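You operate a simulated robot arm through the tools that you are given. There is no shell and no other tool. Be economical: measure what you need, move in short steps, check, and stop when the job is done.

The job below is to be done with a simulated robot arm. You get a single attempt, and the scene is never put back.

Task
Clear the blue place onto the serving tray.
Fine: tip all the cold coffee from the orange cup into the blue bowl, stand cup and bowl on the tray, and put the salt back in its well. The wet cup marks bare wood. Spill no more than 8 ml a pour or dip. China and glass break when dropped, knocked or squeezed. Drop and topple nothing.
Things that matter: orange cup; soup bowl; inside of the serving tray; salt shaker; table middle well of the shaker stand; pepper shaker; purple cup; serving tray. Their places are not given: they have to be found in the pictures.

The check looks at the end state, three seconds after you hand in, the way a careful person would. Anything else that was tipped, shoved, dropped, spilled or broken makes it a failure.

Robot
A 7-joint arm with a two-finger parallel gripper, fixed in place. Base frame: the origin is at the foot of the arm, x ahead of it, y to its left, z up. Units: mm, rad, N and s.
Its first joint turns from -2.007 to 2.007 rad. Payload 3.91 kg.
Tool frame: the origin (TCP) lies between the finger pads and is the grasp point; the fingertips stand 30 mm ahead of it; z points along the fingers, y is the line along which they close. The gripper opens to 110 mm. The fingers are 20 mm wide and 10 mm thick; the gripper's body (48 by 112 mm) begins 55 mm behind the TCP.
Orientation is that of the tool frame in the base frame, as [roll, pitch, yaw] about the fixed x, y, z axes, in that order (R = Rz(yaw) Ry(pitch) Rx(roll)). With the fingers straight down and closing along the base's y, the tool's x points along the base's -x, its y along +y and its z along -z.

Tools
- The arm moves only by the tool apply_moves. Its argument "deltas" is a list of rows, each an object (a shift or turn left out is 0, a gripper value left out holds the last) with "delta_rot": the turn, a rotation vector about the tool's x, y, z in rad, a list of three; "slide": the shift along the tool's x, y, z in cm, a list of three; "grip": the gripper command, from -1 (fully open) to 1 (shut), values between in proportion. In form: [{"delta_rot": [ax, ay, az], "slide": [tx, ty, tz], "grip": grip}, ...]. A call has 1 to 8 rows; each row shifts and turns the commanded pose from where the row before left it, along the tool's axes as they then stand. Rows are played at 5 a second. More than 50 mm and 0.15 rad between two rows, or a gripper value outside its range, and nothing of the call is played. A pose out of reach is approached as far as the arm can. The call stops where the force on the tool passes 40 N (or 10 N more than at its start, if that is more) or the arm is blocked; 0.2 s more then pass. The fingers move at their own pace (about 108 mm/s each) and stop on an object; they squeeze with about 33 N. The grip force told is the motor's: it shows also when the fingers shut on nothing. Time passes only in rows, and 0.2 s behind the last, so rows that do not move let the fingers close. The reply holds the time, the measured pose of the TCP, the force on the tool along the base axes, the opening and the grip force, in the units named above and with some noise, and new pictures: "show" is both (left out), scene, wrist or none.
- Cameras (640 x 400 px; columns grow to the right, rows downward): "scene" is fixed at [40.4, -664.4, 1309.3]; the picture's right is [0.26, -0.97, 0.00], its down [-0.67, -0.18, -0.72] and it looks along [0.70, 0.19, -0.69] (base axes); focal length 214 px, centre (320, 200). "wrist" rides on the gripper at [-36, 0, -57] in the tool frame; the picture's right is [0.00, -1.00, 0.00], its down [0.97, 0.00, -0.24] and it looks along [0.24, 0.00, 0.97] (tool axes); focal length 218 px, centre (320, 200).
- lift_body(by): slides the trunk up (or, below 0, down) by that many mm; the arm rides with it, the base frame stays. It gives what a move gives, with no picture.
- measure_at(camera, pixels): for up to 12 pixels [column, row] of the newest picture of that camera ("zoom" is the newest enlarged one), the place [x, y, z] in the base frame of the surface seen there, good to about 2 mm, but the place of the scene camera against the robot may be out by one fixed shift of up to 25 mm in any direction. The clock stands still meanwhile.
- inspect(camera, box): a new picture of the part [left, top, right, bottom] of that camera's present view, enlarged. The clock stands still meanwhile.
- job_done(): hands the job in; it is judged then, once.

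Work in short steps. Measure before you move; look again where a grasp or a placing could have gone wrong, and mend it. You have 80 turns and 120 pictures in all, those below and enlarged ones among them. Open the gripper and draw the arm clear of the work before you hand the job in, unless the task says otherwise; then end with one line.

The tools are called as a command line: name --argument value ..., lists and objects as JSON in quotes. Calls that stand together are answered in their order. apply_moves: Moves the arm, as the interface text tells. Its arguments: {"type":"object","properties":{"deltas":{"type":"array"},"show":{"type":"string","enum":["both","scene","wrist","none"]}},"required":["deltas"]} The other tools are called the same way: lift_body (by) slides the trunk up or down; measure_at (camera, pixels) gives the place of the surface under pixels of a picture; inspect (camera, box) takes an enlarged picture of a part of a camera's view; job_done () hands the job in.

At the start:

```text
time_s: 0.0
eef_pos: [254.5, -461.1, 1177.4]
orientation: [3.141, 0.001, -3.14]
ft_force: [0.5, 0.6, -0.1]
gripper_width: 110.1
grip_force: 0.0
trunk travel left (down, up): [-675.0, 315.0]
```

scene: 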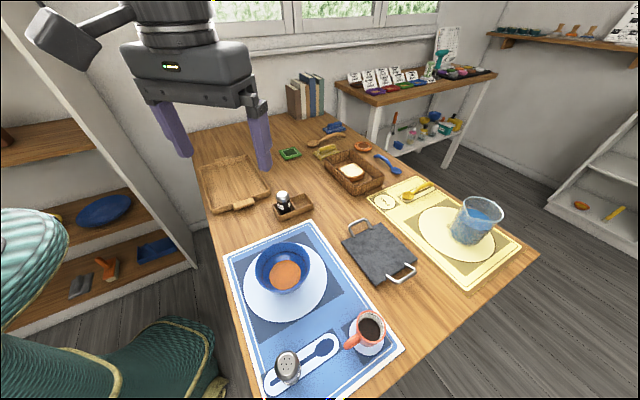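
wrist: 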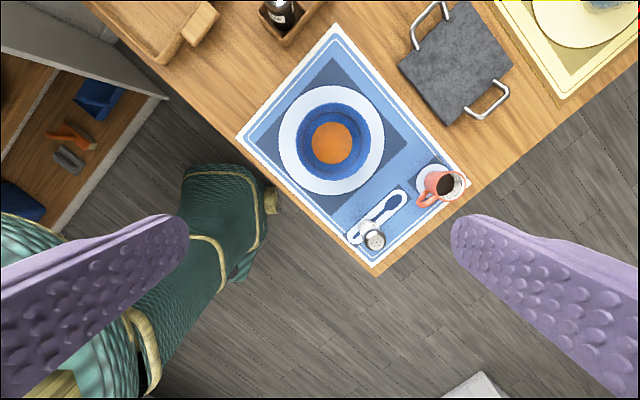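

The scene shows the blue place with the bowl (285,272), orange cup (370,330), salt (288,365), and tray at (235,185), stand at (293,207). I'll enlarge these and measure.

inspect --camera "scene" --box '[220, 210, 420, 400]'

inspect --camera "scene" --box '[190, 140, 350, 240]'

measure_at --camera "scene" --pixels '[[285, 272], [370, 328], [288, 356], [235, 180], [205, 215], [262, 192], [290, 212], [303, 203], [283, 195], [380, 250], [400, 355], [250, 310]]'

measure_at --camera "wrist" --pixels '[[331, 143], [446, 184], [375, 240], [290, 140], [460, 187], [380, 268], [281, 15], [300, 15], [170, 30], [455, 70], [240, 135], [465, 185]]'

```text
2.11 times, centred on (320, 305) of scene
```

zoom: 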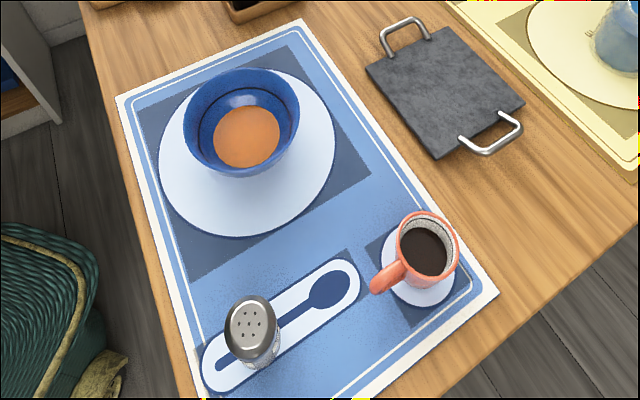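

```text
4.00 times, centred on (270, 190) of scene
```

zoom: 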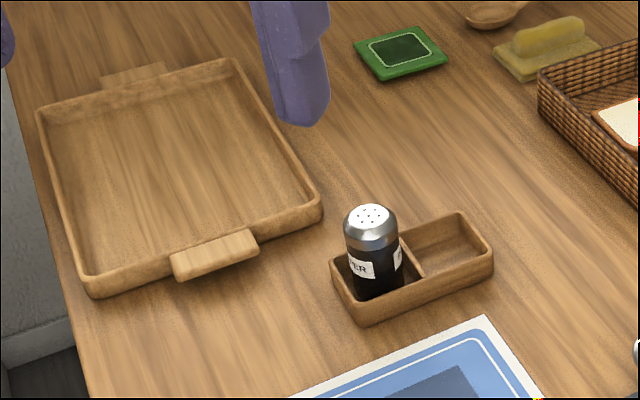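

```text
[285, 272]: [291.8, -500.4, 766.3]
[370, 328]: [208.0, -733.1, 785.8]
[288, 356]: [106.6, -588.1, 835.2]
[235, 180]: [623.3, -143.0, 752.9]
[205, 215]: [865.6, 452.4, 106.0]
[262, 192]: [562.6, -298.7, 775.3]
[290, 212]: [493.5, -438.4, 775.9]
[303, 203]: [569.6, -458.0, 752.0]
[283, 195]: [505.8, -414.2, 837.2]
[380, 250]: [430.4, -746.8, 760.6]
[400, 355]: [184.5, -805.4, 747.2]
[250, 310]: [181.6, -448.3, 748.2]
```

```text
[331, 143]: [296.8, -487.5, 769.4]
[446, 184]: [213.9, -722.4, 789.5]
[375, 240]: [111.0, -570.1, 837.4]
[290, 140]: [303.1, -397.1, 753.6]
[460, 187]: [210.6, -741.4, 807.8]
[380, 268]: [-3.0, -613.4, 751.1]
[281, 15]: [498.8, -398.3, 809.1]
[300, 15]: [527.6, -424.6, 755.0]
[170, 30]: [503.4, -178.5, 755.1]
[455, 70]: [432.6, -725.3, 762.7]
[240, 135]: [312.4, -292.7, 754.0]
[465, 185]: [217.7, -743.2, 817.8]
```

Wrist measurements are consistent with the scene ones up to a fixed shift of about (+5,+14,+3); the table top is near z=751. I'll move over between the tray and stand to measure them with the wrist camera.

apply_moves --deltas '[{"slide": [-3.4, 2.5, 0]}, {"slide": [-3.4, 2.5, 0]}, {"slide": [-3.4, 2.5, 0]}, {"slide": [-3.4, 2.5, 0]}, {"slide": [-3.4, 2.5, 0]}, {"slide": [-3.4, 2.5, 0]}, {"slide": [-3.4, 2.5, 0]}]' --show "wrist"

```text
time_s: 1.6
eef_pos: [499.3, -284.5, 1177.0]
orientation: [-3.141, -0.002, 3.14]
ft_force: [-0.9, 0.2, -0.8]
gripper_width: 110.3
grip_force: 0.1
trunk travel left (down, up): [-675.0, 315.0]
```

wrist: 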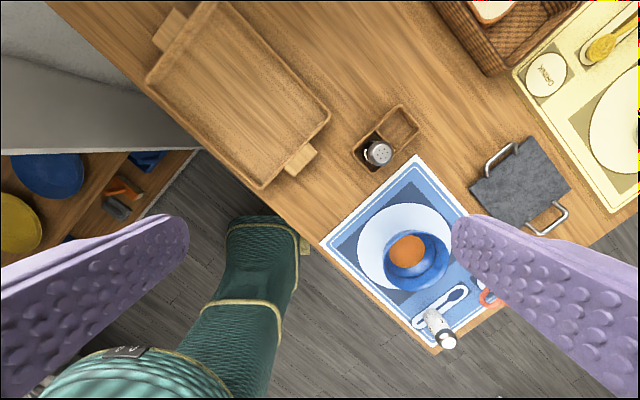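

The tray (235,95), stand (385,138), and pepper in the left well (378,152) are visible. Measuring tray corners, floor, stand wells and bowl rim.

measure_at --camera "wrist" --pixels '[[262, 186], [328, 115], [150, 78], [210, 5], [235, 95], [260, 165], [308, 115], [300, 160], [285, 75], [190, 120], [310, 140], [180, 85]]'

inspect --camera "wrist" --box '[320, 90, 480, 190]'

measure_at --camera "zoom" --pixels '[[300, 125], [230, 245], [405, 175], [335, 60], [140, 245], [265, 250], [200, 320], [310, 190], [262, 140], [345, 100], [285, 175], [385, 150]]'

```text
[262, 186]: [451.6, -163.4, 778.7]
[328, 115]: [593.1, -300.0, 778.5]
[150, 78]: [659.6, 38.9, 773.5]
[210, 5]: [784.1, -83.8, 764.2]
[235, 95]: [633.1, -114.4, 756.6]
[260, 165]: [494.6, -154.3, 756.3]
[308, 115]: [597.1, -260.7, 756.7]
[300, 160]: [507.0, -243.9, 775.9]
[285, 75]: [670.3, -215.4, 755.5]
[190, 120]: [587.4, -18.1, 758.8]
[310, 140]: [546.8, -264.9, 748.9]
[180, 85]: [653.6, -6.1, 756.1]
```

```text
4.00 times, centred on (400, 140) of wrist
```

zoom: 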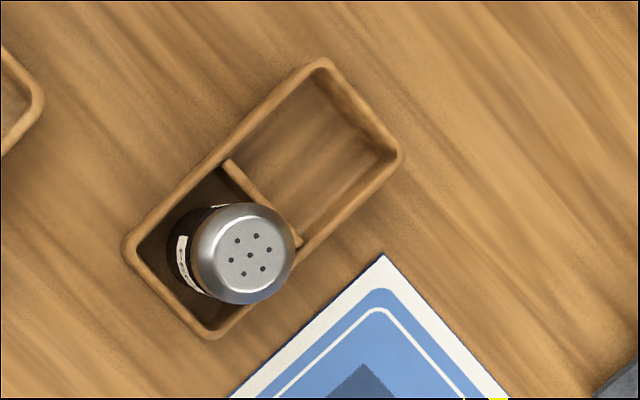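

```text
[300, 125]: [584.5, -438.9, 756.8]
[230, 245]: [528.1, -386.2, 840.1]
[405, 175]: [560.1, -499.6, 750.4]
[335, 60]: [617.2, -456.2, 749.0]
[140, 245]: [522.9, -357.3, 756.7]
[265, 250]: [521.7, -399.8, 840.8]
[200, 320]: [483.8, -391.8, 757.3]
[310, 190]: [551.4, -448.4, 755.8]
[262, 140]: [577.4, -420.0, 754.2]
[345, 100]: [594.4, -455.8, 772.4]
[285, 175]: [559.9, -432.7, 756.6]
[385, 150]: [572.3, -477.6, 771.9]
```

Tray floor z≈756, rim ≈778, centre ≈(622,-127); empty well centre ≈(568,-441), floor 756. Now back over the blue place and lower, to measure the bowl, cup and salt.

apply_moves --deltas '[{"slide": [3.5, -3.25, 0.9]}, {"slide": [3.5, -3.25, 0.9]}, {"slide": [3.5, -3.25, 0.9]}, {"slide": [3.5, -3.25, 0.9]}, {"slide": [3.5, -3.25, 0.9]}, {"slide": [3.5, -3.25, 0.9]}, {"slide": [3.5, -3.25, 0.9]}, {"slide": [3.5, -3.25, 0.9]}]' --show "wrist"

```text
time_s: 3.4
eef_pos: [210.3, -548.5, 1106.6]
orientation: [3.141, 0.003, 3.14]
ft_force: [-0.8, 0.0, 0.1]
gripper_width: 109.9
grip_force: 0.1
trunk travel left (down, up): [-675.0, 315.0]
```

wrist: 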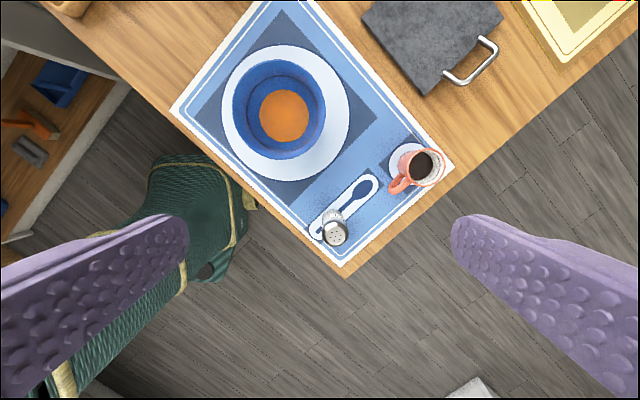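

Bowl rim is around (279,110), cup at (420,168) with handle at (397,186), salt at (334,230). I'll enlarge and measure each.

inspect --camera "wrist" --box '[360, 120, 480, 220]'

measure_at --camera "zoom" --pixels '[[310, 160], [270, 180], [318, 290], [360, 330], [410, 230], [330, 200], [215, 330], [180, 370], [240, 300], [175, 200], [258, 250], [395, 310]]'

measure_at --camera "wrist" --pixels '[[279, 63], [235, 110], [325, 115], [283, 155], [284, 115], [225, 110], [348, 115], [334, 242], [334, 220], [325, 232], [345, 232], [283, 140]]'

inspect --camera "wrist" --box '[210, 30, 370, 180]'

measure_at --camera "zoom" --pixels '[[280, 125], [280, 138], [285, 160], [285, 250], [110, 310], [120, 310], [440, 330], [460, 330], [285, 490], [285, 480], [285, 350], [200, 310]]'

```text
4.00 times, centred on (420, 170) of wrist
```

zoom: 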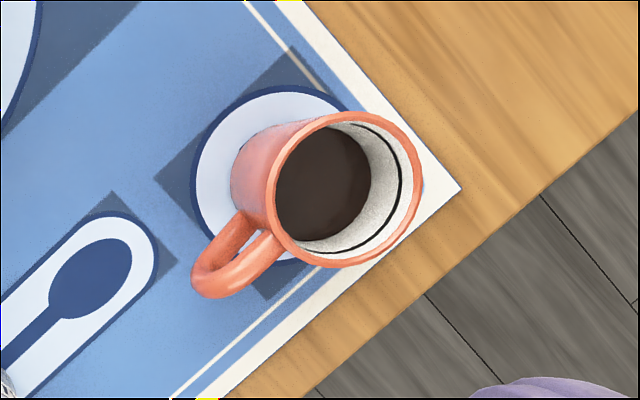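

```text
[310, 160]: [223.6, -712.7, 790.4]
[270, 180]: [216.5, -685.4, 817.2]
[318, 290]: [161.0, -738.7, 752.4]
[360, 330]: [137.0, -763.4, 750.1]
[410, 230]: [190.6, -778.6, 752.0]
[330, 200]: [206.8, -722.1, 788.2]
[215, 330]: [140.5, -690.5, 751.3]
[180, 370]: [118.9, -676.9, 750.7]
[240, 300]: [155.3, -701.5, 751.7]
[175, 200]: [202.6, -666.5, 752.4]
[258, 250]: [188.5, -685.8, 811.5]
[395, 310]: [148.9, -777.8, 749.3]
```

```text
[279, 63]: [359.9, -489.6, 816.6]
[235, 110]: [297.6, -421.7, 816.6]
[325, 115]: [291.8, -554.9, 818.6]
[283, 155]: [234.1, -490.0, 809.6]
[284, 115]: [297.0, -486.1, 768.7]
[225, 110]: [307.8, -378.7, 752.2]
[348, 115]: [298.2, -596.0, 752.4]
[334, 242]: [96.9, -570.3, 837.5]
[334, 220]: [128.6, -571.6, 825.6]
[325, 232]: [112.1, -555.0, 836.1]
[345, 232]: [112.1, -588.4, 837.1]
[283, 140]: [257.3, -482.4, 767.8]
```

```text
2.67 times, centred on (290, 105) of wrist
```

zoom: 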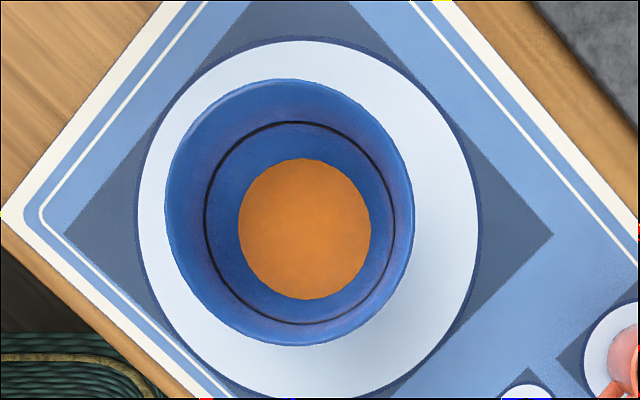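

```text
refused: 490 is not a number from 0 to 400
```

The bowl's centre is ≈(297,-488), rim z≈818, rim radius ≈68. I'll now take rim measurements of the cup, and a closer look at the salt.

inspect --camera "wrist" --box '[380, 140, 460, 190]'

measure_at --camera "zoom" --pixels '[[525, 200], [375, 50], [232, 210], [350, 285], [490, 320], [450, 60], [280, 110], [120, 345], [90, 380], [180, 130], [175, 190], [245, 300]]'

inspect --camera "wrist" --box '[294, 200, 374, 250]'

measure_at --camera "zoom" --pixels '[[320, 240], [230, 240], [410, 240], [320, 330], [320, 160], [320, 120], [240, 130], [400, 130], [260, 100], [420, 180], [225, 180], [300, 90]]'

```text
8.00 times, centred on (420, 165) of wrist
```

zoom: 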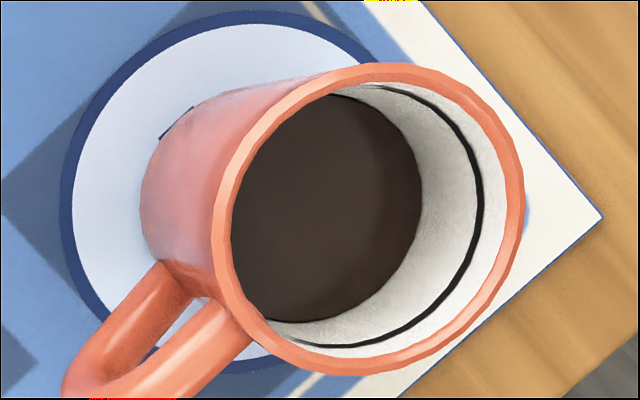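

```text
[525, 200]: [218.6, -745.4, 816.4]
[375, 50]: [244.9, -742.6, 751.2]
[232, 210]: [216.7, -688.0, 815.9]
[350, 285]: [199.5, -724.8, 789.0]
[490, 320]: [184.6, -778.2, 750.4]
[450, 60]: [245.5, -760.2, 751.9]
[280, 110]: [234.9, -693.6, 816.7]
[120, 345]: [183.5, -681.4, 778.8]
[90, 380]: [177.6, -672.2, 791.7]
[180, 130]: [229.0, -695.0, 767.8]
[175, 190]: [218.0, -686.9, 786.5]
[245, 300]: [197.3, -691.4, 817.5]
```

```text
8.00 times, centred on (334, 225) of wrist
```

zoom: 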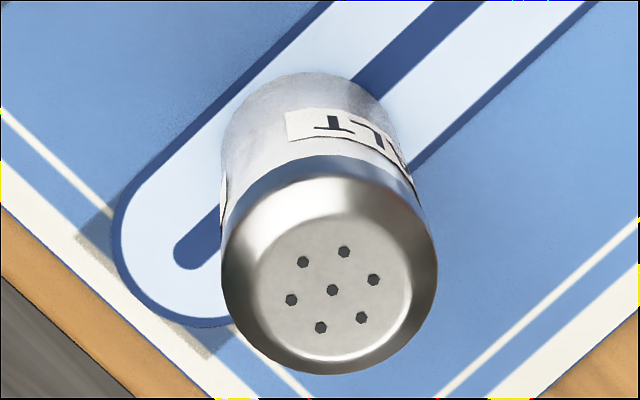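

```text
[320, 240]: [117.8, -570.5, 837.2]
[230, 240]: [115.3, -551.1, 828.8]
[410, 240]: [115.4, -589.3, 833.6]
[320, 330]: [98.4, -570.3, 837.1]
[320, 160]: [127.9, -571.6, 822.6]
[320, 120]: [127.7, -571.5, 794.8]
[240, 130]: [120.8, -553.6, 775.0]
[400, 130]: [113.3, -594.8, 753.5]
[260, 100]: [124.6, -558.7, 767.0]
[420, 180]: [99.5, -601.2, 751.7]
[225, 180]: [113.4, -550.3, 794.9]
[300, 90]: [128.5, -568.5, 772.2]
```

Salt: centre ≈(107.5,-571), Ø≈42, top 838. Cup: centre ≈(213,-717), rim 816.5, Ø≈58, handle toward (-0.61,+0.79). I'll yaw the tool so it faces azimuth -52.7° while descending, as all grasps can use that heading.

apply_moves --deltas '[{"delta_rot": [0, 0, 0.1314], "slide": [0, 0, 2]}, {"delta_rot": [0, 0, 0.1314], "slide": [0, 0, 2]}, {"delta_rot": [0, 0, 0.1314], "slide": [0, 0, 2]}, {"delta_rot": [0, 0, 0.1314], "slide": [0, 0, 2]}, {"delta_rot": [0, 0, 0.1314], "slide": [0, 0, 2]}, {"delta_rot": [0, 0, 0.1314], "slide": [0, 0, 2]}, {"delta_rot": [0, 0, 0.1316], "slide": [0, 0, 2]}]' --show "none"

apply_moves --deltas '[{"delta_rot": [0, -0.13, 0]}, {"delta_rot": [0, -0.13, 0]}, {"delta_rot": [0, -0.13, 0]}, {"delta_rot": [0, -0.1336, 0]}, {"slide": [2.79, -2.39, -0.395]}, {"slide": [2.79, -2.39, -0.395]}, {"slide": [2.79, -2.39, -0.395]}, {"slide": [2.79, -2.39, -0.395]}]'

```text
time_s: 5.0
eef_pos: [213.1, -549.4, 963.8]
orientation: [-3.139, -0.002, 2.217]
ft_force: [-0.2, -0.8, -0.3]
gripper_width: 110.1
grip_force: 0.1
trunk travel left (down, up): [-675.0, 315.0]
```

```text
time_s: 6.8
eef_pos: [74.0, -519.1, 925.0]
orientation: [3.14, 0.522, 2.224]
ft_force: [-0.2, -0.1, -0.1]
gripper_width: 110.1
grip_force: 0.0
trunk travel left (down, up): [-675.0, 315.0]
```

scene: 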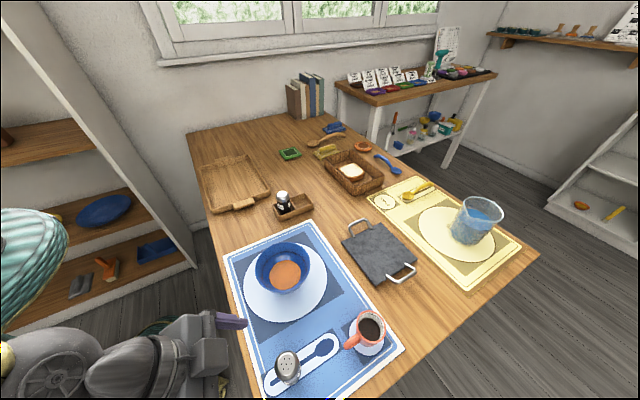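
wrist: 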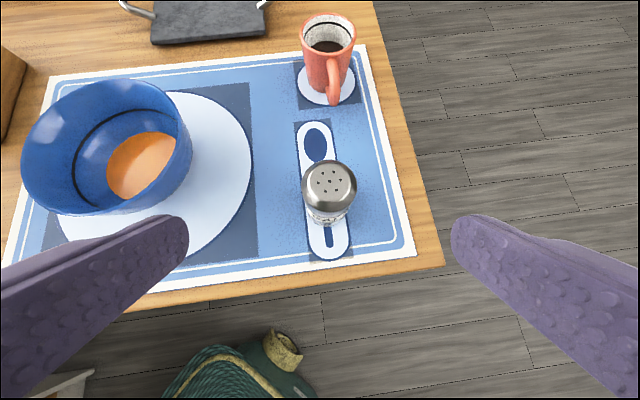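

The salt is nearly centred at (329,180). I'll re-measure it from here to refine the alignment.

measure_at --camera "wrist" --pixels '[[329, 182], [303, 190], [356, 190], [329, 165], [329, 208], [310, 205], [350, 205], [327, 62], [318, 40]]'

```text
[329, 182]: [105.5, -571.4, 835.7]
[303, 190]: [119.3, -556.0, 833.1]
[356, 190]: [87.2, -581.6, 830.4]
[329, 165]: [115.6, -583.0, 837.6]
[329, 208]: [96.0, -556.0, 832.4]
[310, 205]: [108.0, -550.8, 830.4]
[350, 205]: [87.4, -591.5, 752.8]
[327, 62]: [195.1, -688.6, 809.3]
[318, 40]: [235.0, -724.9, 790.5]
```

Salt axis ≈(106.5,-571). Advancing along the tool to TCP z≈820, with the fingers open, then closing gently in stages.

apply_moves --deltas '[{"slide": [-0.01, -0.28, 3.0], "grip": -0.5}, {"slide": [-0.01, -0.28, 3.0]}, {"slide": [-0.01, 0, 3.07]}, {"slide": [0, 0, 3.07]}, {"grip": 0.1}, {"grip": 0.25}, {"grip": 0.3}, {"grip": 0.3}]'

```text
time_s: 8.6
eef_pos: [104.0, -572.9, 822.3]
orientation: [3.14, 0.525, 2.222]
ft_force: [1.6, 0.5, 2.6]
gripper_width: 43.1
grip_force: 33.4
trunk travel left (down, up): [-675.0, 315.0]
```

scene: 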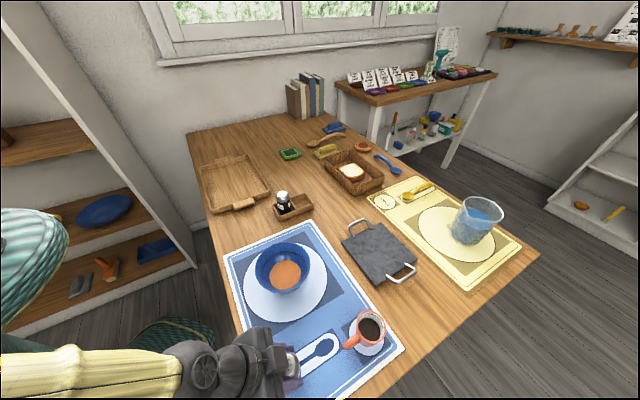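
wrist: 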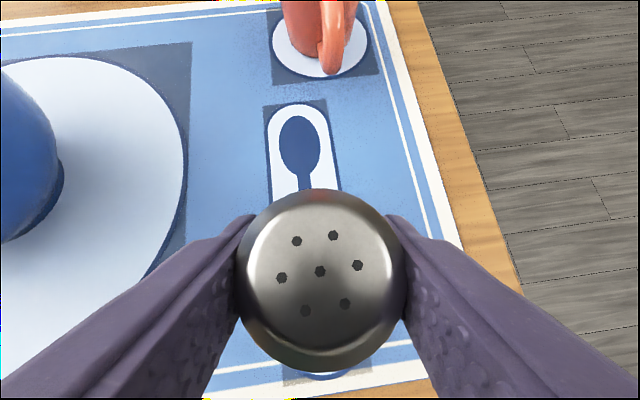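

Salt held (43.1 mm, 33 N). Lift straight up 140 mm and start toward the stand, passing high above the bowl.

apply_moves --deltas '[{"slide": [-0.88, 0, -1.51]}, {"slide": [-2.0, 0, -3.5]}, {"slide": [-2.0, 0, -3.5]}, {"slide": [-2.1, 0, -3.6]}, {"slide": [-1.527, 4.489, 0.881]}, {"slide": [-1.527, 4.489, 0.881]}, {"slide": [-1.527, 4.489, 0.881]}, {"slide": [-1.527, 4.489, 0.881]}]' --show "wrist"

apply_moves --deltas '[{"slide": [-1.527, 4.489, 0.881]}, {"slide": [-1.527, 4.489, 0.881]}, {"slide": [-1.527, 4.489, 0.881]}, {"slide": [-1.527, 4.489, 0.881]}, {"slide": [-1.527, 4.489, 0.881]}, {"slide": [-1.527, 4.489, 0.881]}]'

```text
time_s: 10.4
eef_pos: [292.8, -517.4, 960.3]
orientation: [-3.14, 0.523, 2.222]
ft_force: [0.3, -0.1, -0.8]
gripper_width: 42.9
grip_force: 33.3
trunk travel left (down, up): [-675.0, 315.0]
```

wrist: 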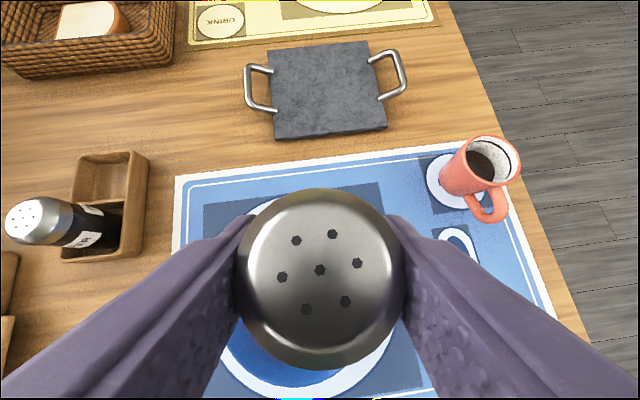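

```text
time_s: 11.8
eef_pos: [570.5, -440.0, 959.4]
orientation: [-3.141, 0.524, 2.222]
ft_force: [0.4, 0.5, -1.0]
gripper_width: 42.6
grip_force: 33.4
trunk travel left (down, up): [-675.0, 315.0]
```

scene: 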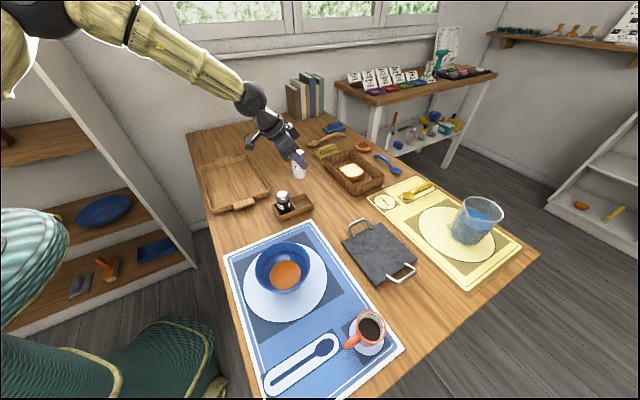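
wrist: 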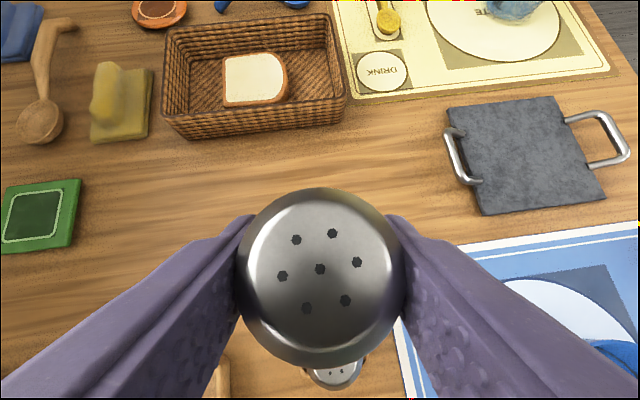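

Reach is fine here. Measuring the held salt's top centre (320,272) and edges, plus the stand and shaker in the scene view.

measure_at --camera "wrist" --pixels '[[320, 271], [245, 271], [398, 271], [320, 195], [320, 360]]'

inspect --camera "scene" --box '[255, 140, 335, 230]'

measure_at --camera "zoom" --pixels '[[360, 325], [330, 300], [420, 320], [385, 290], [360, 345], [395, 335], [425, 300], [340, 330], [280, 285], [325, 120]]'

```text
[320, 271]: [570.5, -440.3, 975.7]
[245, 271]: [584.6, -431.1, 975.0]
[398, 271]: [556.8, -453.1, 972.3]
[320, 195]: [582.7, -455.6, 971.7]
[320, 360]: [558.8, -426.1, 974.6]
```

```text
4.44 times, centred on (295, 185) of scene
```

zoom: 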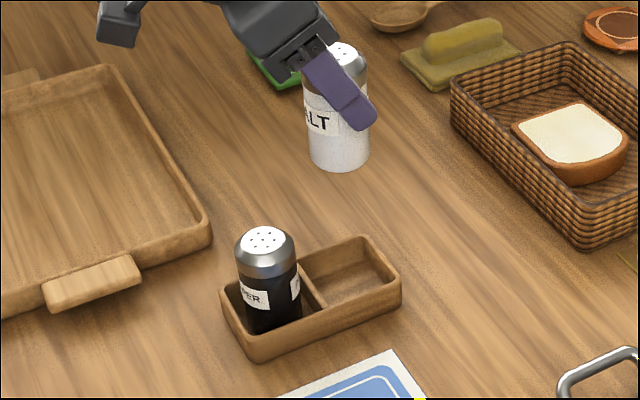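

```text
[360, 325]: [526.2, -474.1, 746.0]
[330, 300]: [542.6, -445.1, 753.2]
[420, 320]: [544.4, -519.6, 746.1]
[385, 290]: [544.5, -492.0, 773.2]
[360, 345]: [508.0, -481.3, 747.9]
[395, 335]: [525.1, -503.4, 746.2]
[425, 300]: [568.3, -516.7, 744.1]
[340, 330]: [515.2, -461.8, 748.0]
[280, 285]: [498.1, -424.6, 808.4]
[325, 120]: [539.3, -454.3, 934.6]
```

Salt axis at (570.5,-440.3) vs. well centre ≈(567,-440.5). Lower until the base is just above the well rim, then check.

apply_moves --deltas '[{"slide": [1.44, -0.07, 2.385]}, {"slide": [1.44, -0.07, 2.385]}, {"slide": [1.44, -0.07, 2.385]}, {"slide": [1.44, -0.07, 2.385]}, {}]' --show "none"

inspect --camera "scene" --box '[263, 170, 343, 220]'

inspect --camera "wrist" --box '[160, 200, 480, 400]'

```text
time_s: 13.0
eef_pos: [565.9, -443.9, 848.6]
orientation: [3.141, 0.524, 2.223]
ft_force: [-0.4, -0.7, -0.6]
gripper_width: 42.5
grip_force: 33.3
trunk travel left (down, up): [-675.0, 315.0]
```

```text
8.00 times, centred on (303, 195) of scene
```

zoom: 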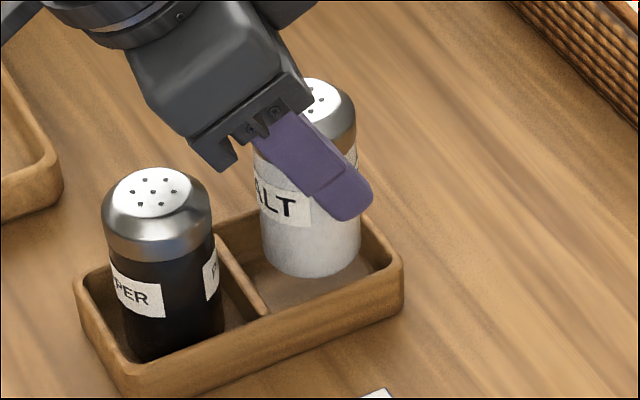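

```text
2.00 times, centred on (320, 300) of wrist
```

zoom: 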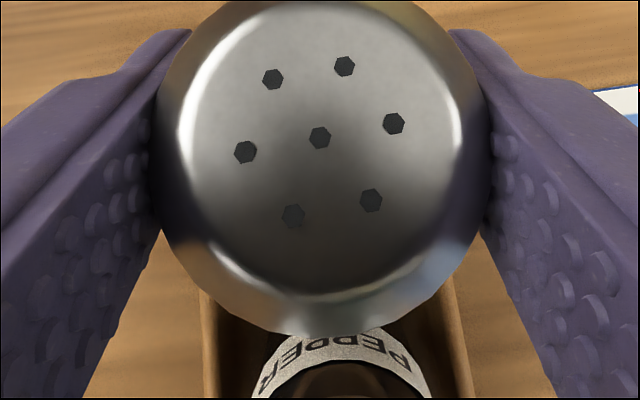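

The salt is centred over the empty well (base at zoom (312,245)), and the gripper clears the pepper. Lowering the last 21 mm in small steps.

apply_moves --deltas '[{"slide": [0.35, 0, 0.606]}, {"slide": [0.35, 0, 0.606]}, {"slide": [0.2, 0, 0.346]}, {"slide": [0.1, 0, 0.173]}, {}]' --show "none"

inspect --camera "scene" --box '[263, 170, 343, 220]'

```text
time_s: 14.2
eef_pos: [565.0, -441.5, 827.5]
orientation: [3.141, 0.524, 2.222]
ft_force: [-0.4, -0.6, -0.8]
gripper_width: 42.7
grip_force: 33.0
trunk travel left (down, up): [-675.0, 315.0]
```

```text
8.00 times, centred on (303, 195) of scene
```

zoom: 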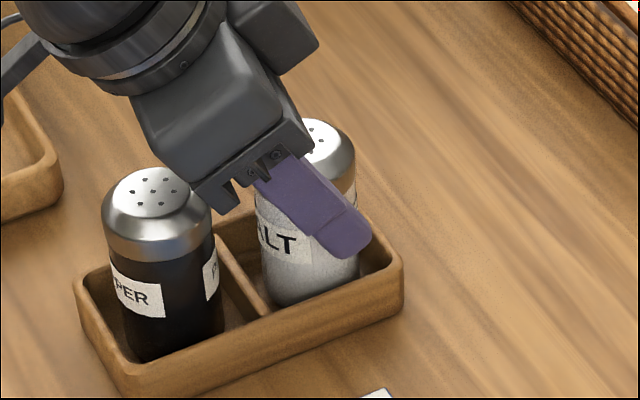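

No contact force yet; easing down another 2 mm in small steps.

apply_moves --deltas '[{"slide": [0.05, 0, 0.087]}, {"slide": [0.05, 0, 0.087]}, {}]' --show "none"

```text
time_s: 15.0
eef_pos: [564.7, -442.6, 824.9]
orientation: [-3.14, 0.524, 2.222]
ft_force: [0.9, -0.1, -1.2]
gripper_width: 42.6
grip_force: 33.1
trunk travel left (down, up): [-675.0, 315.0]
```

Still free; 2 mm more.

apply_moves --deltas '[{"slide": [0.05, 0, 0.087]}, {"slide": [0.05, 0, 0.087]}, {}]' --show "none"

inspect --camera "scene" --box '[263, 170, 343, 220]'

```text
time_s: 15.8
eef_pos: [565.2, -443.0, 824.6]
orientation: [3.141, 0.528, 2.222]
ft_force: [-2.4, 2.2, 10.5]
gripper_width: 42.7
grip_force: 32.8
trunk travel left (down, up): [-675.0, 315.0]
```

```text
8.00 times, centred on (303, 195) of scene
```

zoom: 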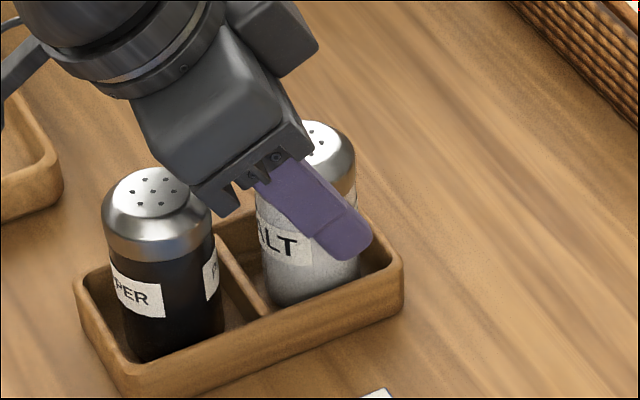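

Contact felt (10 N up): the salt is seated. Opening gently, then rising straight up and looking.

apply_moves --deltas '[{"slide": [-0.05, 0, -0.087], "grip": 0.1}, {"grip": -0.05}, {"grip": -0.15}, {"slide": [-1.0, 0, -1.73]}, {"slide": [-1.5, 0, -2.6]}, {"slide": [-2.0, 0, -3.46]}, {"slide": [-2.0, 0, -3.46]}]' --show "scene"

inspect --camera "scene" --box '[263, 170, 343, 220]'

```text
time_s: 17.4
eef_pos: [565.9, -441.5, 955.7]
orientation: [-3.141, 0.524, 2.223]
ft_force: [0.2, -0.4, 0.3]
gripper_width: 63.0
grip_force: 0.0
trunk travel left (down, up): [-675.0, 315.0]
```

scene: 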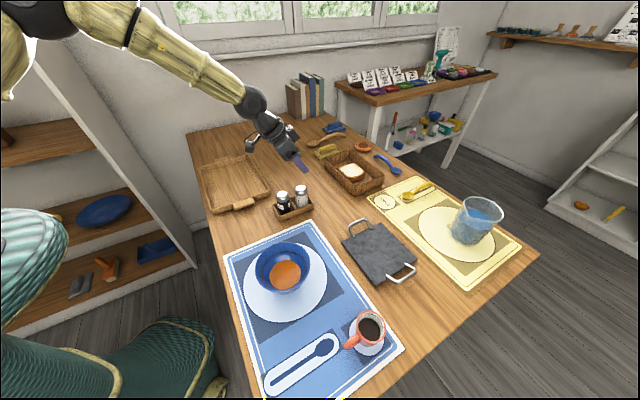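

```text
8.00 times, centred on (303, 195) of scene
```

zoom: 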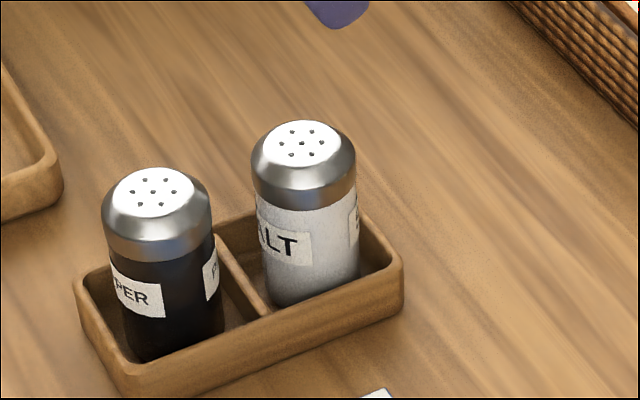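

Salt and pepper both stand upright in the stand. Before taking the coffee I'll rehearse the pouring motion empty, well above the bowl: move there, pitch to 50°, yaw 90°, then tip forward.

apply_moves --deltas '[{"slide": [1.455, -4.37, -1.687]}, {"slide": [1.455, -4.37, -1.687]}, {"slide": [1.455, -4.37, -1.687]}, {"slide": [1.455, -4.37, -1.687]}, {"slide": [1.455, -4.37, -1.687]}, {"slide": [1.455, -4.37, -1.687]}, {"delta_rot": [0, -0.149, 0]}, {"delta_rot": [0, -0.149, 0]}]' --show "none"

apply_moves --deltas '[{"delta_rot": [0, -0.051, 0]}, {"delta_rot": [-0.1095, 0, -0.0919]}, {"delta_rot": [-0.1095, 0, -0.0919]}, {"delta_rot": [-0.1095, 0, -0.0919]}, {"delta_rot": [-0.1095, 0, -0.0919]}, {"delta_rot": [-0.1095, 0, -0.0919]}, {"delta_rot": [-0.1095, 0, -0.0919]}, {"delta_rot": [-0.1095, 0, -0.0919]}]' --show "none"

apply_moves --deltas '[{"delta_rot": [-0.1095, 0, -0.0919]}, {"delta_rot": [-0.1095, 0, -0.0919]}, {"delta_rot": [-0.1095, 0, -0.0919]}, {"delta_rot": [-0.1095, 0, -0.0919]}, {"delta_rot": [0, 0.145, 0]}, {"delta_rot": [0, 0.145, 0]}, {"delta_rot": [0, 0.145, 0]}, {"delta_rot": [0, 0.145, 0]}]' --show "scene"

```text
time_s: 19.2
eef_pos: [280.9, -500.1, 998.6]
orientation: [-3.139, 0.823, 2.221]
ft_force: [-0.4, 0.1, 0.2]
gripper_width: 63.2
grip_force: 0.0
trunk travel left (down, up): [-675.0, 315.0]
```

```text
time_s: 21.0
eef_pos: [281.0, -499.6, 998.0]
orientation: [3.141, 0.871, -3.06]
ft_force: [-0.4, -0.2, 0.5]
gripper_width: 63.4
grip_force: 0.0
trunk travel left (down, up): [-675.0, 315.0]
```

```text
time_s: 22.8
eef_pos: [281.0, -499.5, 998.7]
orientation: [-3.14, 0.287, -2.487]
ft_force: [0.0, 0.4, -0.8]
gripper_width: 63.3
grip_force: 0.1
trunk travel left (down, up): [-675.0, 315.0]
```

scene: 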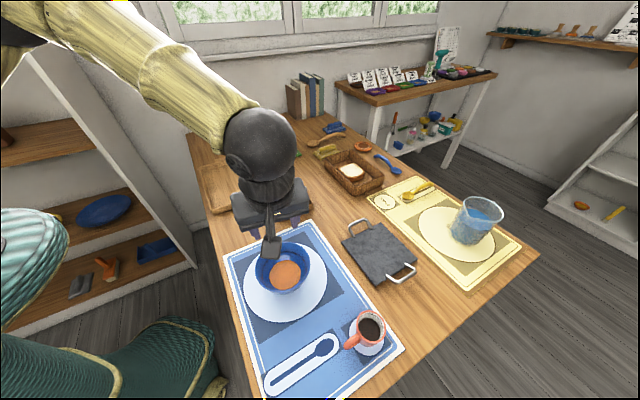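

Position holds perfectly so far. Continue rehearsing the tip to the full ~112°.

apply_moves --deltas '[{"delta_rot": [0, 0.145, 0]}, {"delta_rot": [0, 0.145, 0]}, {"delta_rot": [0, 0.145, 0]}, {"delta_rot": [0, 0.145, 0]}, {"delta_rot": [0, 0.145, 0]}, {"delta_rot": [0, 0.145, 0]}, {"delta_rot": [0, 0.145, 0]}, {"delta_rot": [0, 0.145, 0]}]' --show "none"

apply_moves --deltas '[{"delta_rot": [0, 0.145, 0]}, {"delta_rot": [0, 0.145, 0]}, {"slide": [0, 0, 0]}]' --show "scene"

```text
time_s: 24.6
eef_pos: [281.5, -500.1, 997.7]
orientation: [-3.14, -0.87, -2.49]
ft_force: [0.2, -0.2, -0.6]
gripper_width: 63.2
grip_force: 0.0
trunk travel left (down, up): [-675.0, 315.0]
```

```text
time_s: 25.4
eef_pos: [282.5, -500.2, 999.3]
orientation: [-3.14, -1.16, -2.493]
ft_force: [0.2, -1.5, 0.2]
gripper_width: 63.1
grip_force: 0.1
trunk travel left (down, up): [-675.0, 315.0]
```

scene: 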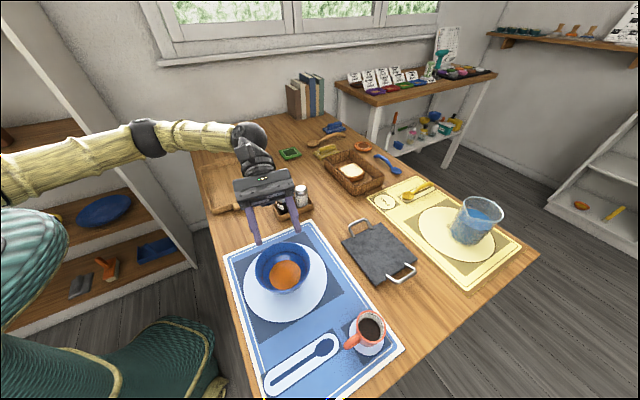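

The full tip works with no drift. Now unwind the rotation and go to a pre-grasp in front of the cup, tool at 50° facing azimuth -52.7°, with the handle toward the palm.

apply_moves --deltas '[{"delta_rot": [0, -0.145, 0]}, {"delta_rot": [0, -0.145, 0]}, {"delta_rot": [0, -0.145, 0]}, {"delta_rot": [0, -0.145, 0]}, {"delta_rot": [0, -0.145, 0]}, {"delta_rot": [0, -0.145, 0]}, {"delta_rot": [0, -0.145, 0]}, {"delta_rot": [0, -0.145, 0]}]' --show "none"

apply_moves --deltas '[{"delta_rot": [0.05654, -0.05694, 0.12124], "grip": -0.5}, {"delta_rot": [0.05654, -0.05694, 0.12124]}, {"delta_rot": [0.05654, -0.05694, 0.12124]}, {"delta_rot": [0.05654, -0.05694, 0.12124]}, {"delta_rot": [0.05654, -0.05694, 0.12124]}, {"delta_rot": [0.05654, -0.05694, 0.12124]}, {"delta_rot": [0.05654, -0.05694, 0.12124]}, {"delta_rot": [0.05654, -0.05694, 0.12124]}]' --show "none"

apply_moves --deltas '[{"delta_rot": [0.05654, -0.05694, 0.12124]}, {"delta_rot": [0.05654, -0.05694, 0.12124]}, {"delta_rot": [0.05654, -0.05694, 0.12124]}, {"delta_rot": [0.05654, -0.05694, 0.12124]}, {}]' --show "none"

```text
time_s: 27.2
eef_pos: [281.1, -499.9, 996.8]
orientation: [-3.14, 0.003, -2.489]
ft_force: [-0.2, -0.1, 0.0]
gripper_width: 63.1
grip_force: 0.0
trunk travel left (down, up): [-675.0, 315.0]
```

```text
time_s: 29.0
eef_pos: [280.1, -500.6, 997.9]
orientation: [-2.949, 0.591, 2.845]
ft_force: [0.6, -0.4, 0.7]
gripper_width: 82.6
grip_force: 0.1
trunk travel left (down, up): [-675.0, 315.0]
```

```text
time_s: 30.2
eef_pos: [280.3, -499.4, 998.5]
orientation: [3.139, 0.875, 2.228]
ft_force: [0.5, -1.5, 1.1]
gripper_width: 82.2
grip_force: 0.1
trunk travel left (down, up): [-675.0, 315.0]
```

Orientation is as planned. Translating to the pre-grasp and looking.

apply_moves --deltas '[{"slide": [1.354, -3.71, 2.37]}, {"slide": [1.354, -3.71, 2.37]}, {"slide": [1.354, -3.71, 2.37]}, {"slide": [1.354, -3.71, 2.37]}, {"slide": [1.354, -3.71, 2.37]}, {}]' --show "wrist"

inspect --camera "wrist" --box '[240, 80, 400, 180]'

```text
time_s: 31.6
eef_pos: [159.9, -649.5, 870.5]
orientation: [3.138, 0.872, 2.228]
ft_force: [0.5, -1.3, 0.2]
gripper_width: 82.6
grip_force: 0.2
trunk travel left (down, up): [-675.0, 315.0]
```

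wrist: 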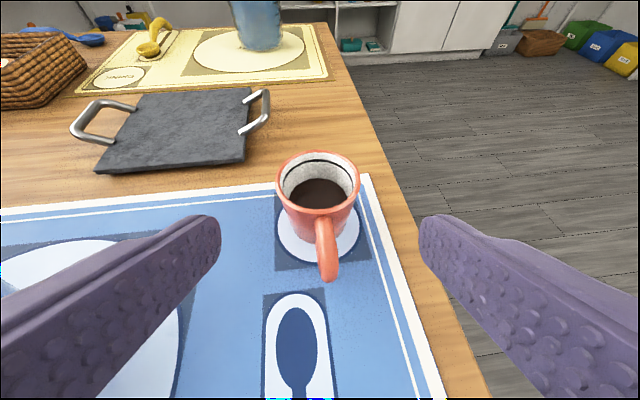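

```text
4.00 times, centred on (320, 130) of wrist
```

zoom: 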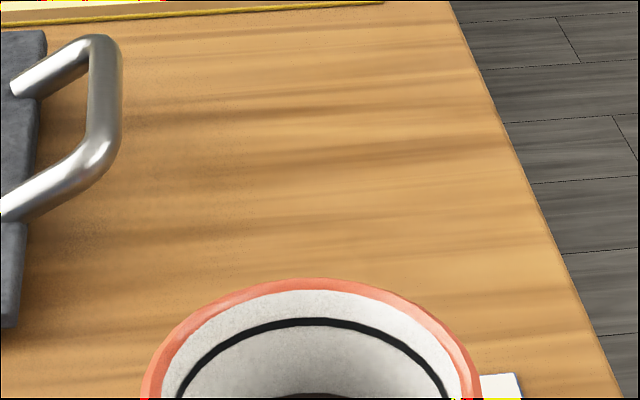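

The cup rim is at columns 276–360 (centre 318, row ~182), with the handle pointing at me, slightly right (328,250). Measuring rim and handle.

inspect --camera "wrist" --box '[240, 145, 400, 285]'

measure_at --camera "wrist" --pixels '[[277, 183], [359, 183], [318, 153], [305, 211], [328, 218], [328, 235], [331, 262], [328, 275], [318, 195], [282, 205], [354, 205], [290, 220]]'

```text
2.86 times, centred on (320, 215) of wrist
```

zoom: 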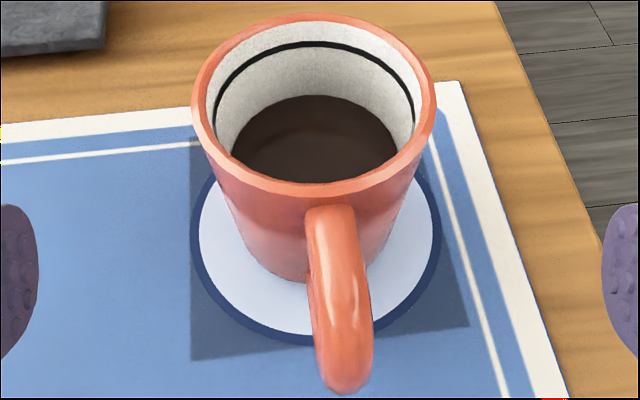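

```text
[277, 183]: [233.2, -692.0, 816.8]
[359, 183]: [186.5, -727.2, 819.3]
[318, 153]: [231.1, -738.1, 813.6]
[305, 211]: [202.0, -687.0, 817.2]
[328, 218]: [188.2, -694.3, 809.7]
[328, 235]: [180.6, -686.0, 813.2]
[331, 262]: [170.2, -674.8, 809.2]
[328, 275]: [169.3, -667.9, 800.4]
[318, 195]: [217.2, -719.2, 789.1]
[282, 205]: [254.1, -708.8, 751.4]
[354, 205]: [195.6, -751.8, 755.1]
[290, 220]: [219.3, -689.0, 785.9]
```

Cup rim centre lies ≈85 mm ahead and 2.5 mm left; the handle's top outer end needs the TCP slightly high/back for palm clearance. Advance to TCP z≈804 and look before closing.

apply_moves --deltas '[{"slide": [-0.045, 0.125, 2.9]}, {"slide": [-0.045, 0.125, 2.9]}, {"slide": [-0.045, 0, 2.7]}, {"slide": [-0.045, 0, 2.06]}, {}]'

```text
time_s: 32.8
eef_pos: [216.1, -713.0, 801.7]
orientation: [3.14, 0.872, 2.228]
ft_force: [0.7, 0.1, 0.0]
gripper_width: 82.7
grip_force: 0.0
trunk travel left (down, up): [-675.0, 315.0]
```

scene: 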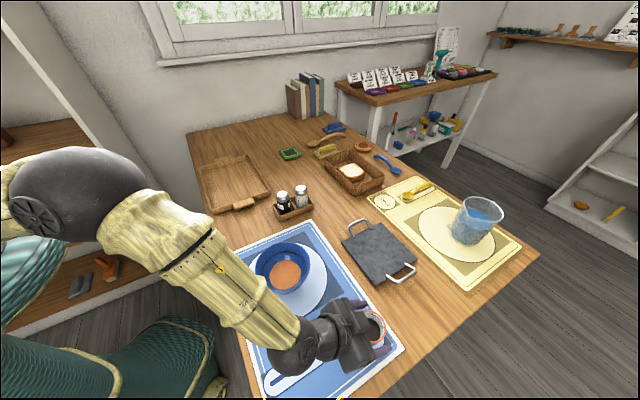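
wrist: 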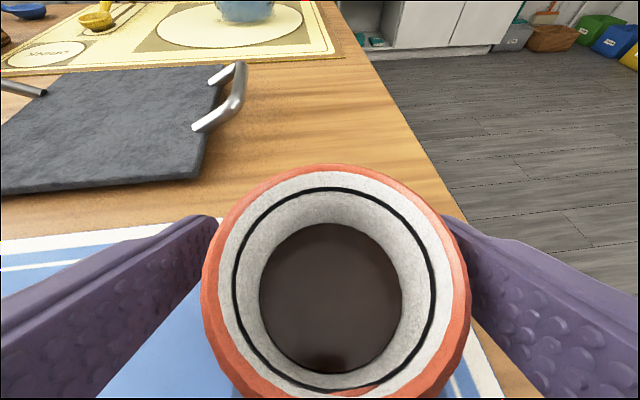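

The cup sits slightly right of centre (rim 202–470). Measuring it for a lateral correction.

measure_at --camera "wrist" --pixels '[[208, 270], [466, 290], [336, 168], [330, 393], [207, 300], [465, 270]]'

```text
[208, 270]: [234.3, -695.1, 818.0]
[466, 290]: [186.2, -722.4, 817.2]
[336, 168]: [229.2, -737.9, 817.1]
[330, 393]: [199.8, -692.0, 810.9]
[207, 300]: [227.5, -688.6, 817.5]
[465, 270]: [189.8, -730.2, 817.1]
```

Shifting 4 mm right and 4 mm back along the tool for handle clearance, then closing.

apply_moves --deltas '[{"slide": [0, -0.4, -0.4]}, {"grip": -0.2}, {"grip": -0.05}, {"grip": 0.0}, {"grip": 0.03}, {}]' --show "wrist"

```text
time_s: 34.2
eef_pos: [209.3, -713.8, 806.5]
orientation: [3.139, 0.871, 2.229]
ft_force: [0.6, -0.2, 0.4]
gripper_width: 60.2
grip_force: 32.4
trunk travel left (down, up): [-675.0, 315.0]
```

wrist: 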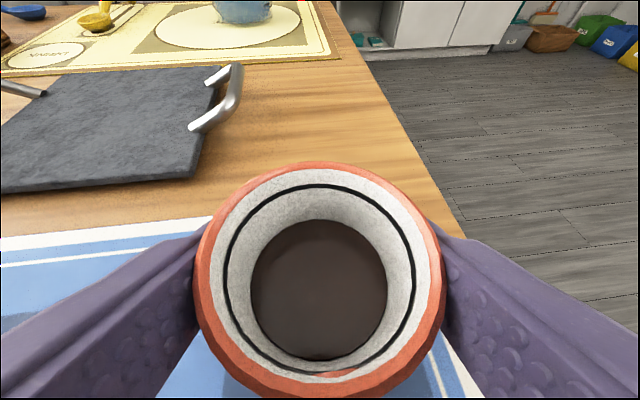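

Cup held at 60.2 mm. Lifting straight up slowly, then heading over the bowl upright.

apply_moves --deltas '[{"slide": [-0.77, 0, -0.64]}, {"slide": [-1.5, 0, -1.26]}, {"slide": [-2.0, 0, -1.68]}, {"slide": [-2.3, 0, -1.93]}, {"slide": [-1.9, 0, -1.6]}, {"slide": [-0.8, 0, -0.67]}, {}]' --show "both"

```text
time_s: 35.8
eef_pos: [211.3, -713.9, 926.6]
orientation: [3.139, 0.873, 2.226]
ft_force: [-0.1, 0.0, -2.0]
gripper_width: 60.3
grip_force: 32.8
trunk travel left (down, up): [-675.0, 315.0]
```

scene: 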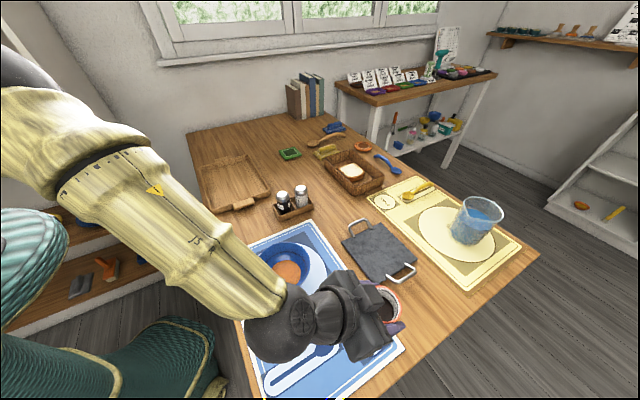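
wrist: 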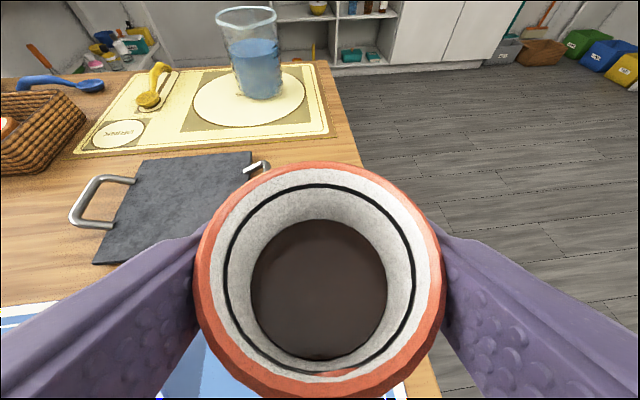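

Level and steady. Translating to the pour position above the bowl (281,-500), with soft start and stop.

apply_moves --deltas '[{"slide": [0.66, 1.48, -0.78]}, {"slide": [1.07, 2.4, -1.27]}, {"slide": [1.23, 2.78, -1.47]}, {"slide": [1.23, 2.78, -1.47]}, {"slide": [1.23, 2.78, -1.47]}, {"slide": [1.23, 2.78, -1.47]}, {"slide": [0.98, 2.22, -1.18]}, {"slide": [0.58, 1.29, -0.69]}]' --show "none"

apply_moves --deltas '[{"delta_rot": [-0.06, 0, -0.0504]}, {"delta_rot": [-0.1095, 0, -0.0919]}, {"delta_rot": [-0.1095, 0, -0.0919]}, {"delta_rot": [-0.1095, 0, -0.0919]}, {"delta_rot": [-0.1095, 0, -0.0919]}, {"delta_rot": [-0.1095, 0, -0.0919]}, {"delta_rot": [-0.1095, 0, -0.0919]}, {"delta_rot": [-0.1095, 0, -0.0919]}]' --show "none"

apply_moves --deltas '[{"delta_rot": [-0.1095, 0, -0.0919]}, {"delta_rot": [-0.1095, 0, -0.0919]}, {"delta_rot": [-0.1095, 0, -0.0919]}, {"delta_rot": [-0.0495, 0, -0.0415]}, {}]'

```text
time_s: 37.6
eef_pos: [277.1, -499.8, 924.7]
orientation: [-3.141, 0.873, 2.228]
ft_force: [-0.2, 0.3, -1.7]
gripper_width: 60.0
grip_force: 33.1
trunk travel left (down, up): [-675.0, 315.0]
```

```text
time_s: 39.4
eef_pos: [276.9, -499.9, 927.0]
orientation: [3.14, 0.873, -2.976]
ft_force: [-0.6, 0.2, -1.1]
gripper_width: 60.0
grip_force: 33.5
trunk travel left (down, up): [-675.0, 315.0]
```

```text
time_s: 40.6
eef_pos: [279.4, -500.4, 927.4]
orientation: [-3.14, 0.872, -2.478]
ft_force: [-0.7, -0.2, -1.9]
gripper_width: 59.7
grip_force: 33.1
trunk travel left (down, up): [-675.0, 315.0]
```

scene: 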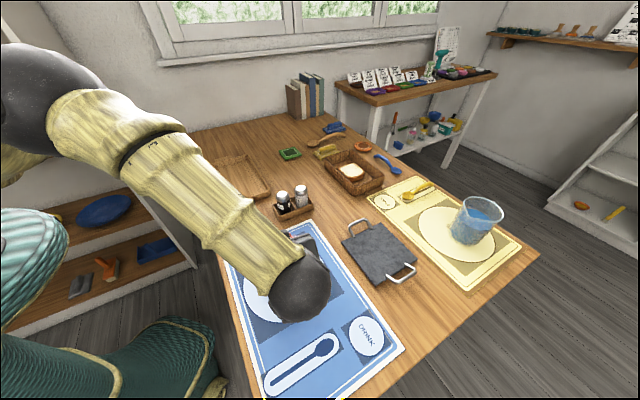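
wrist: 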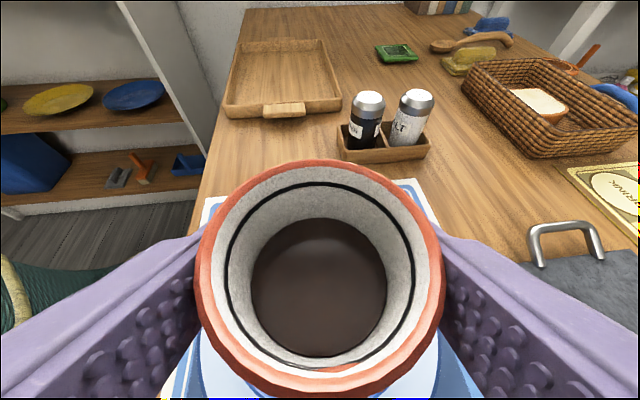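

Coffee intact, bowl centre is ~21 mm ahead of the TCP in the pour direction. Lower 40 mm and back 8 mm, then tip to ~0.7 rad (before flow begins).

apply_moves --deltas '[{"slide": [1.2, 0, 0.65]}, {"slide": [1.2, 0, 0.65]}, {"slide": [1.18, 0, 0.66]}, {"delta_rot": [0, 0.1, 0]}, {"delta_rot": [0, 0.15, 0]}, {"delta_rot": [0, 0.15, 0]}, {"delta_rot": [0, 0.15, 0]}, {"delta_rot": [0, 0.1, 0]}]'

```text
time_s: 42.4
eef_pos: [271.9, -504.5, 887.1]
orientation: [-3.139, 0.222, -2.482]
ft_force: [0.3, 0.3, -2.1]
gripper_width: 59.8
grip_force: 33.3
trunk travel left (down, up): [-675.0, 315.0]
```

scene: 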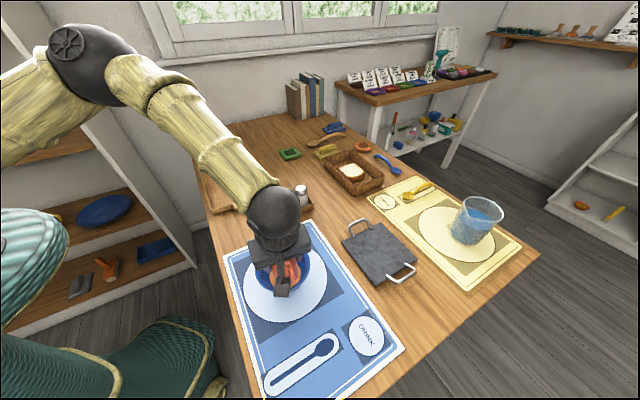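
wrist: 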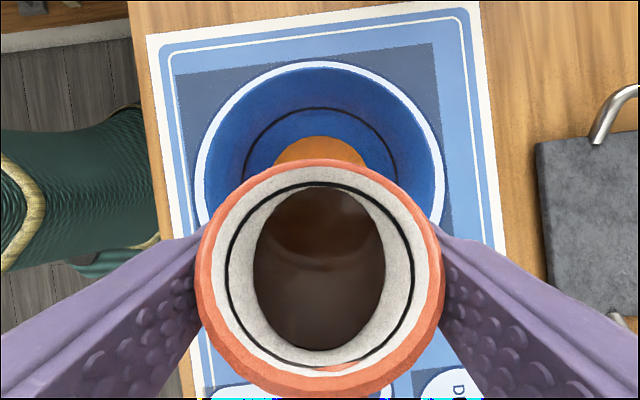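

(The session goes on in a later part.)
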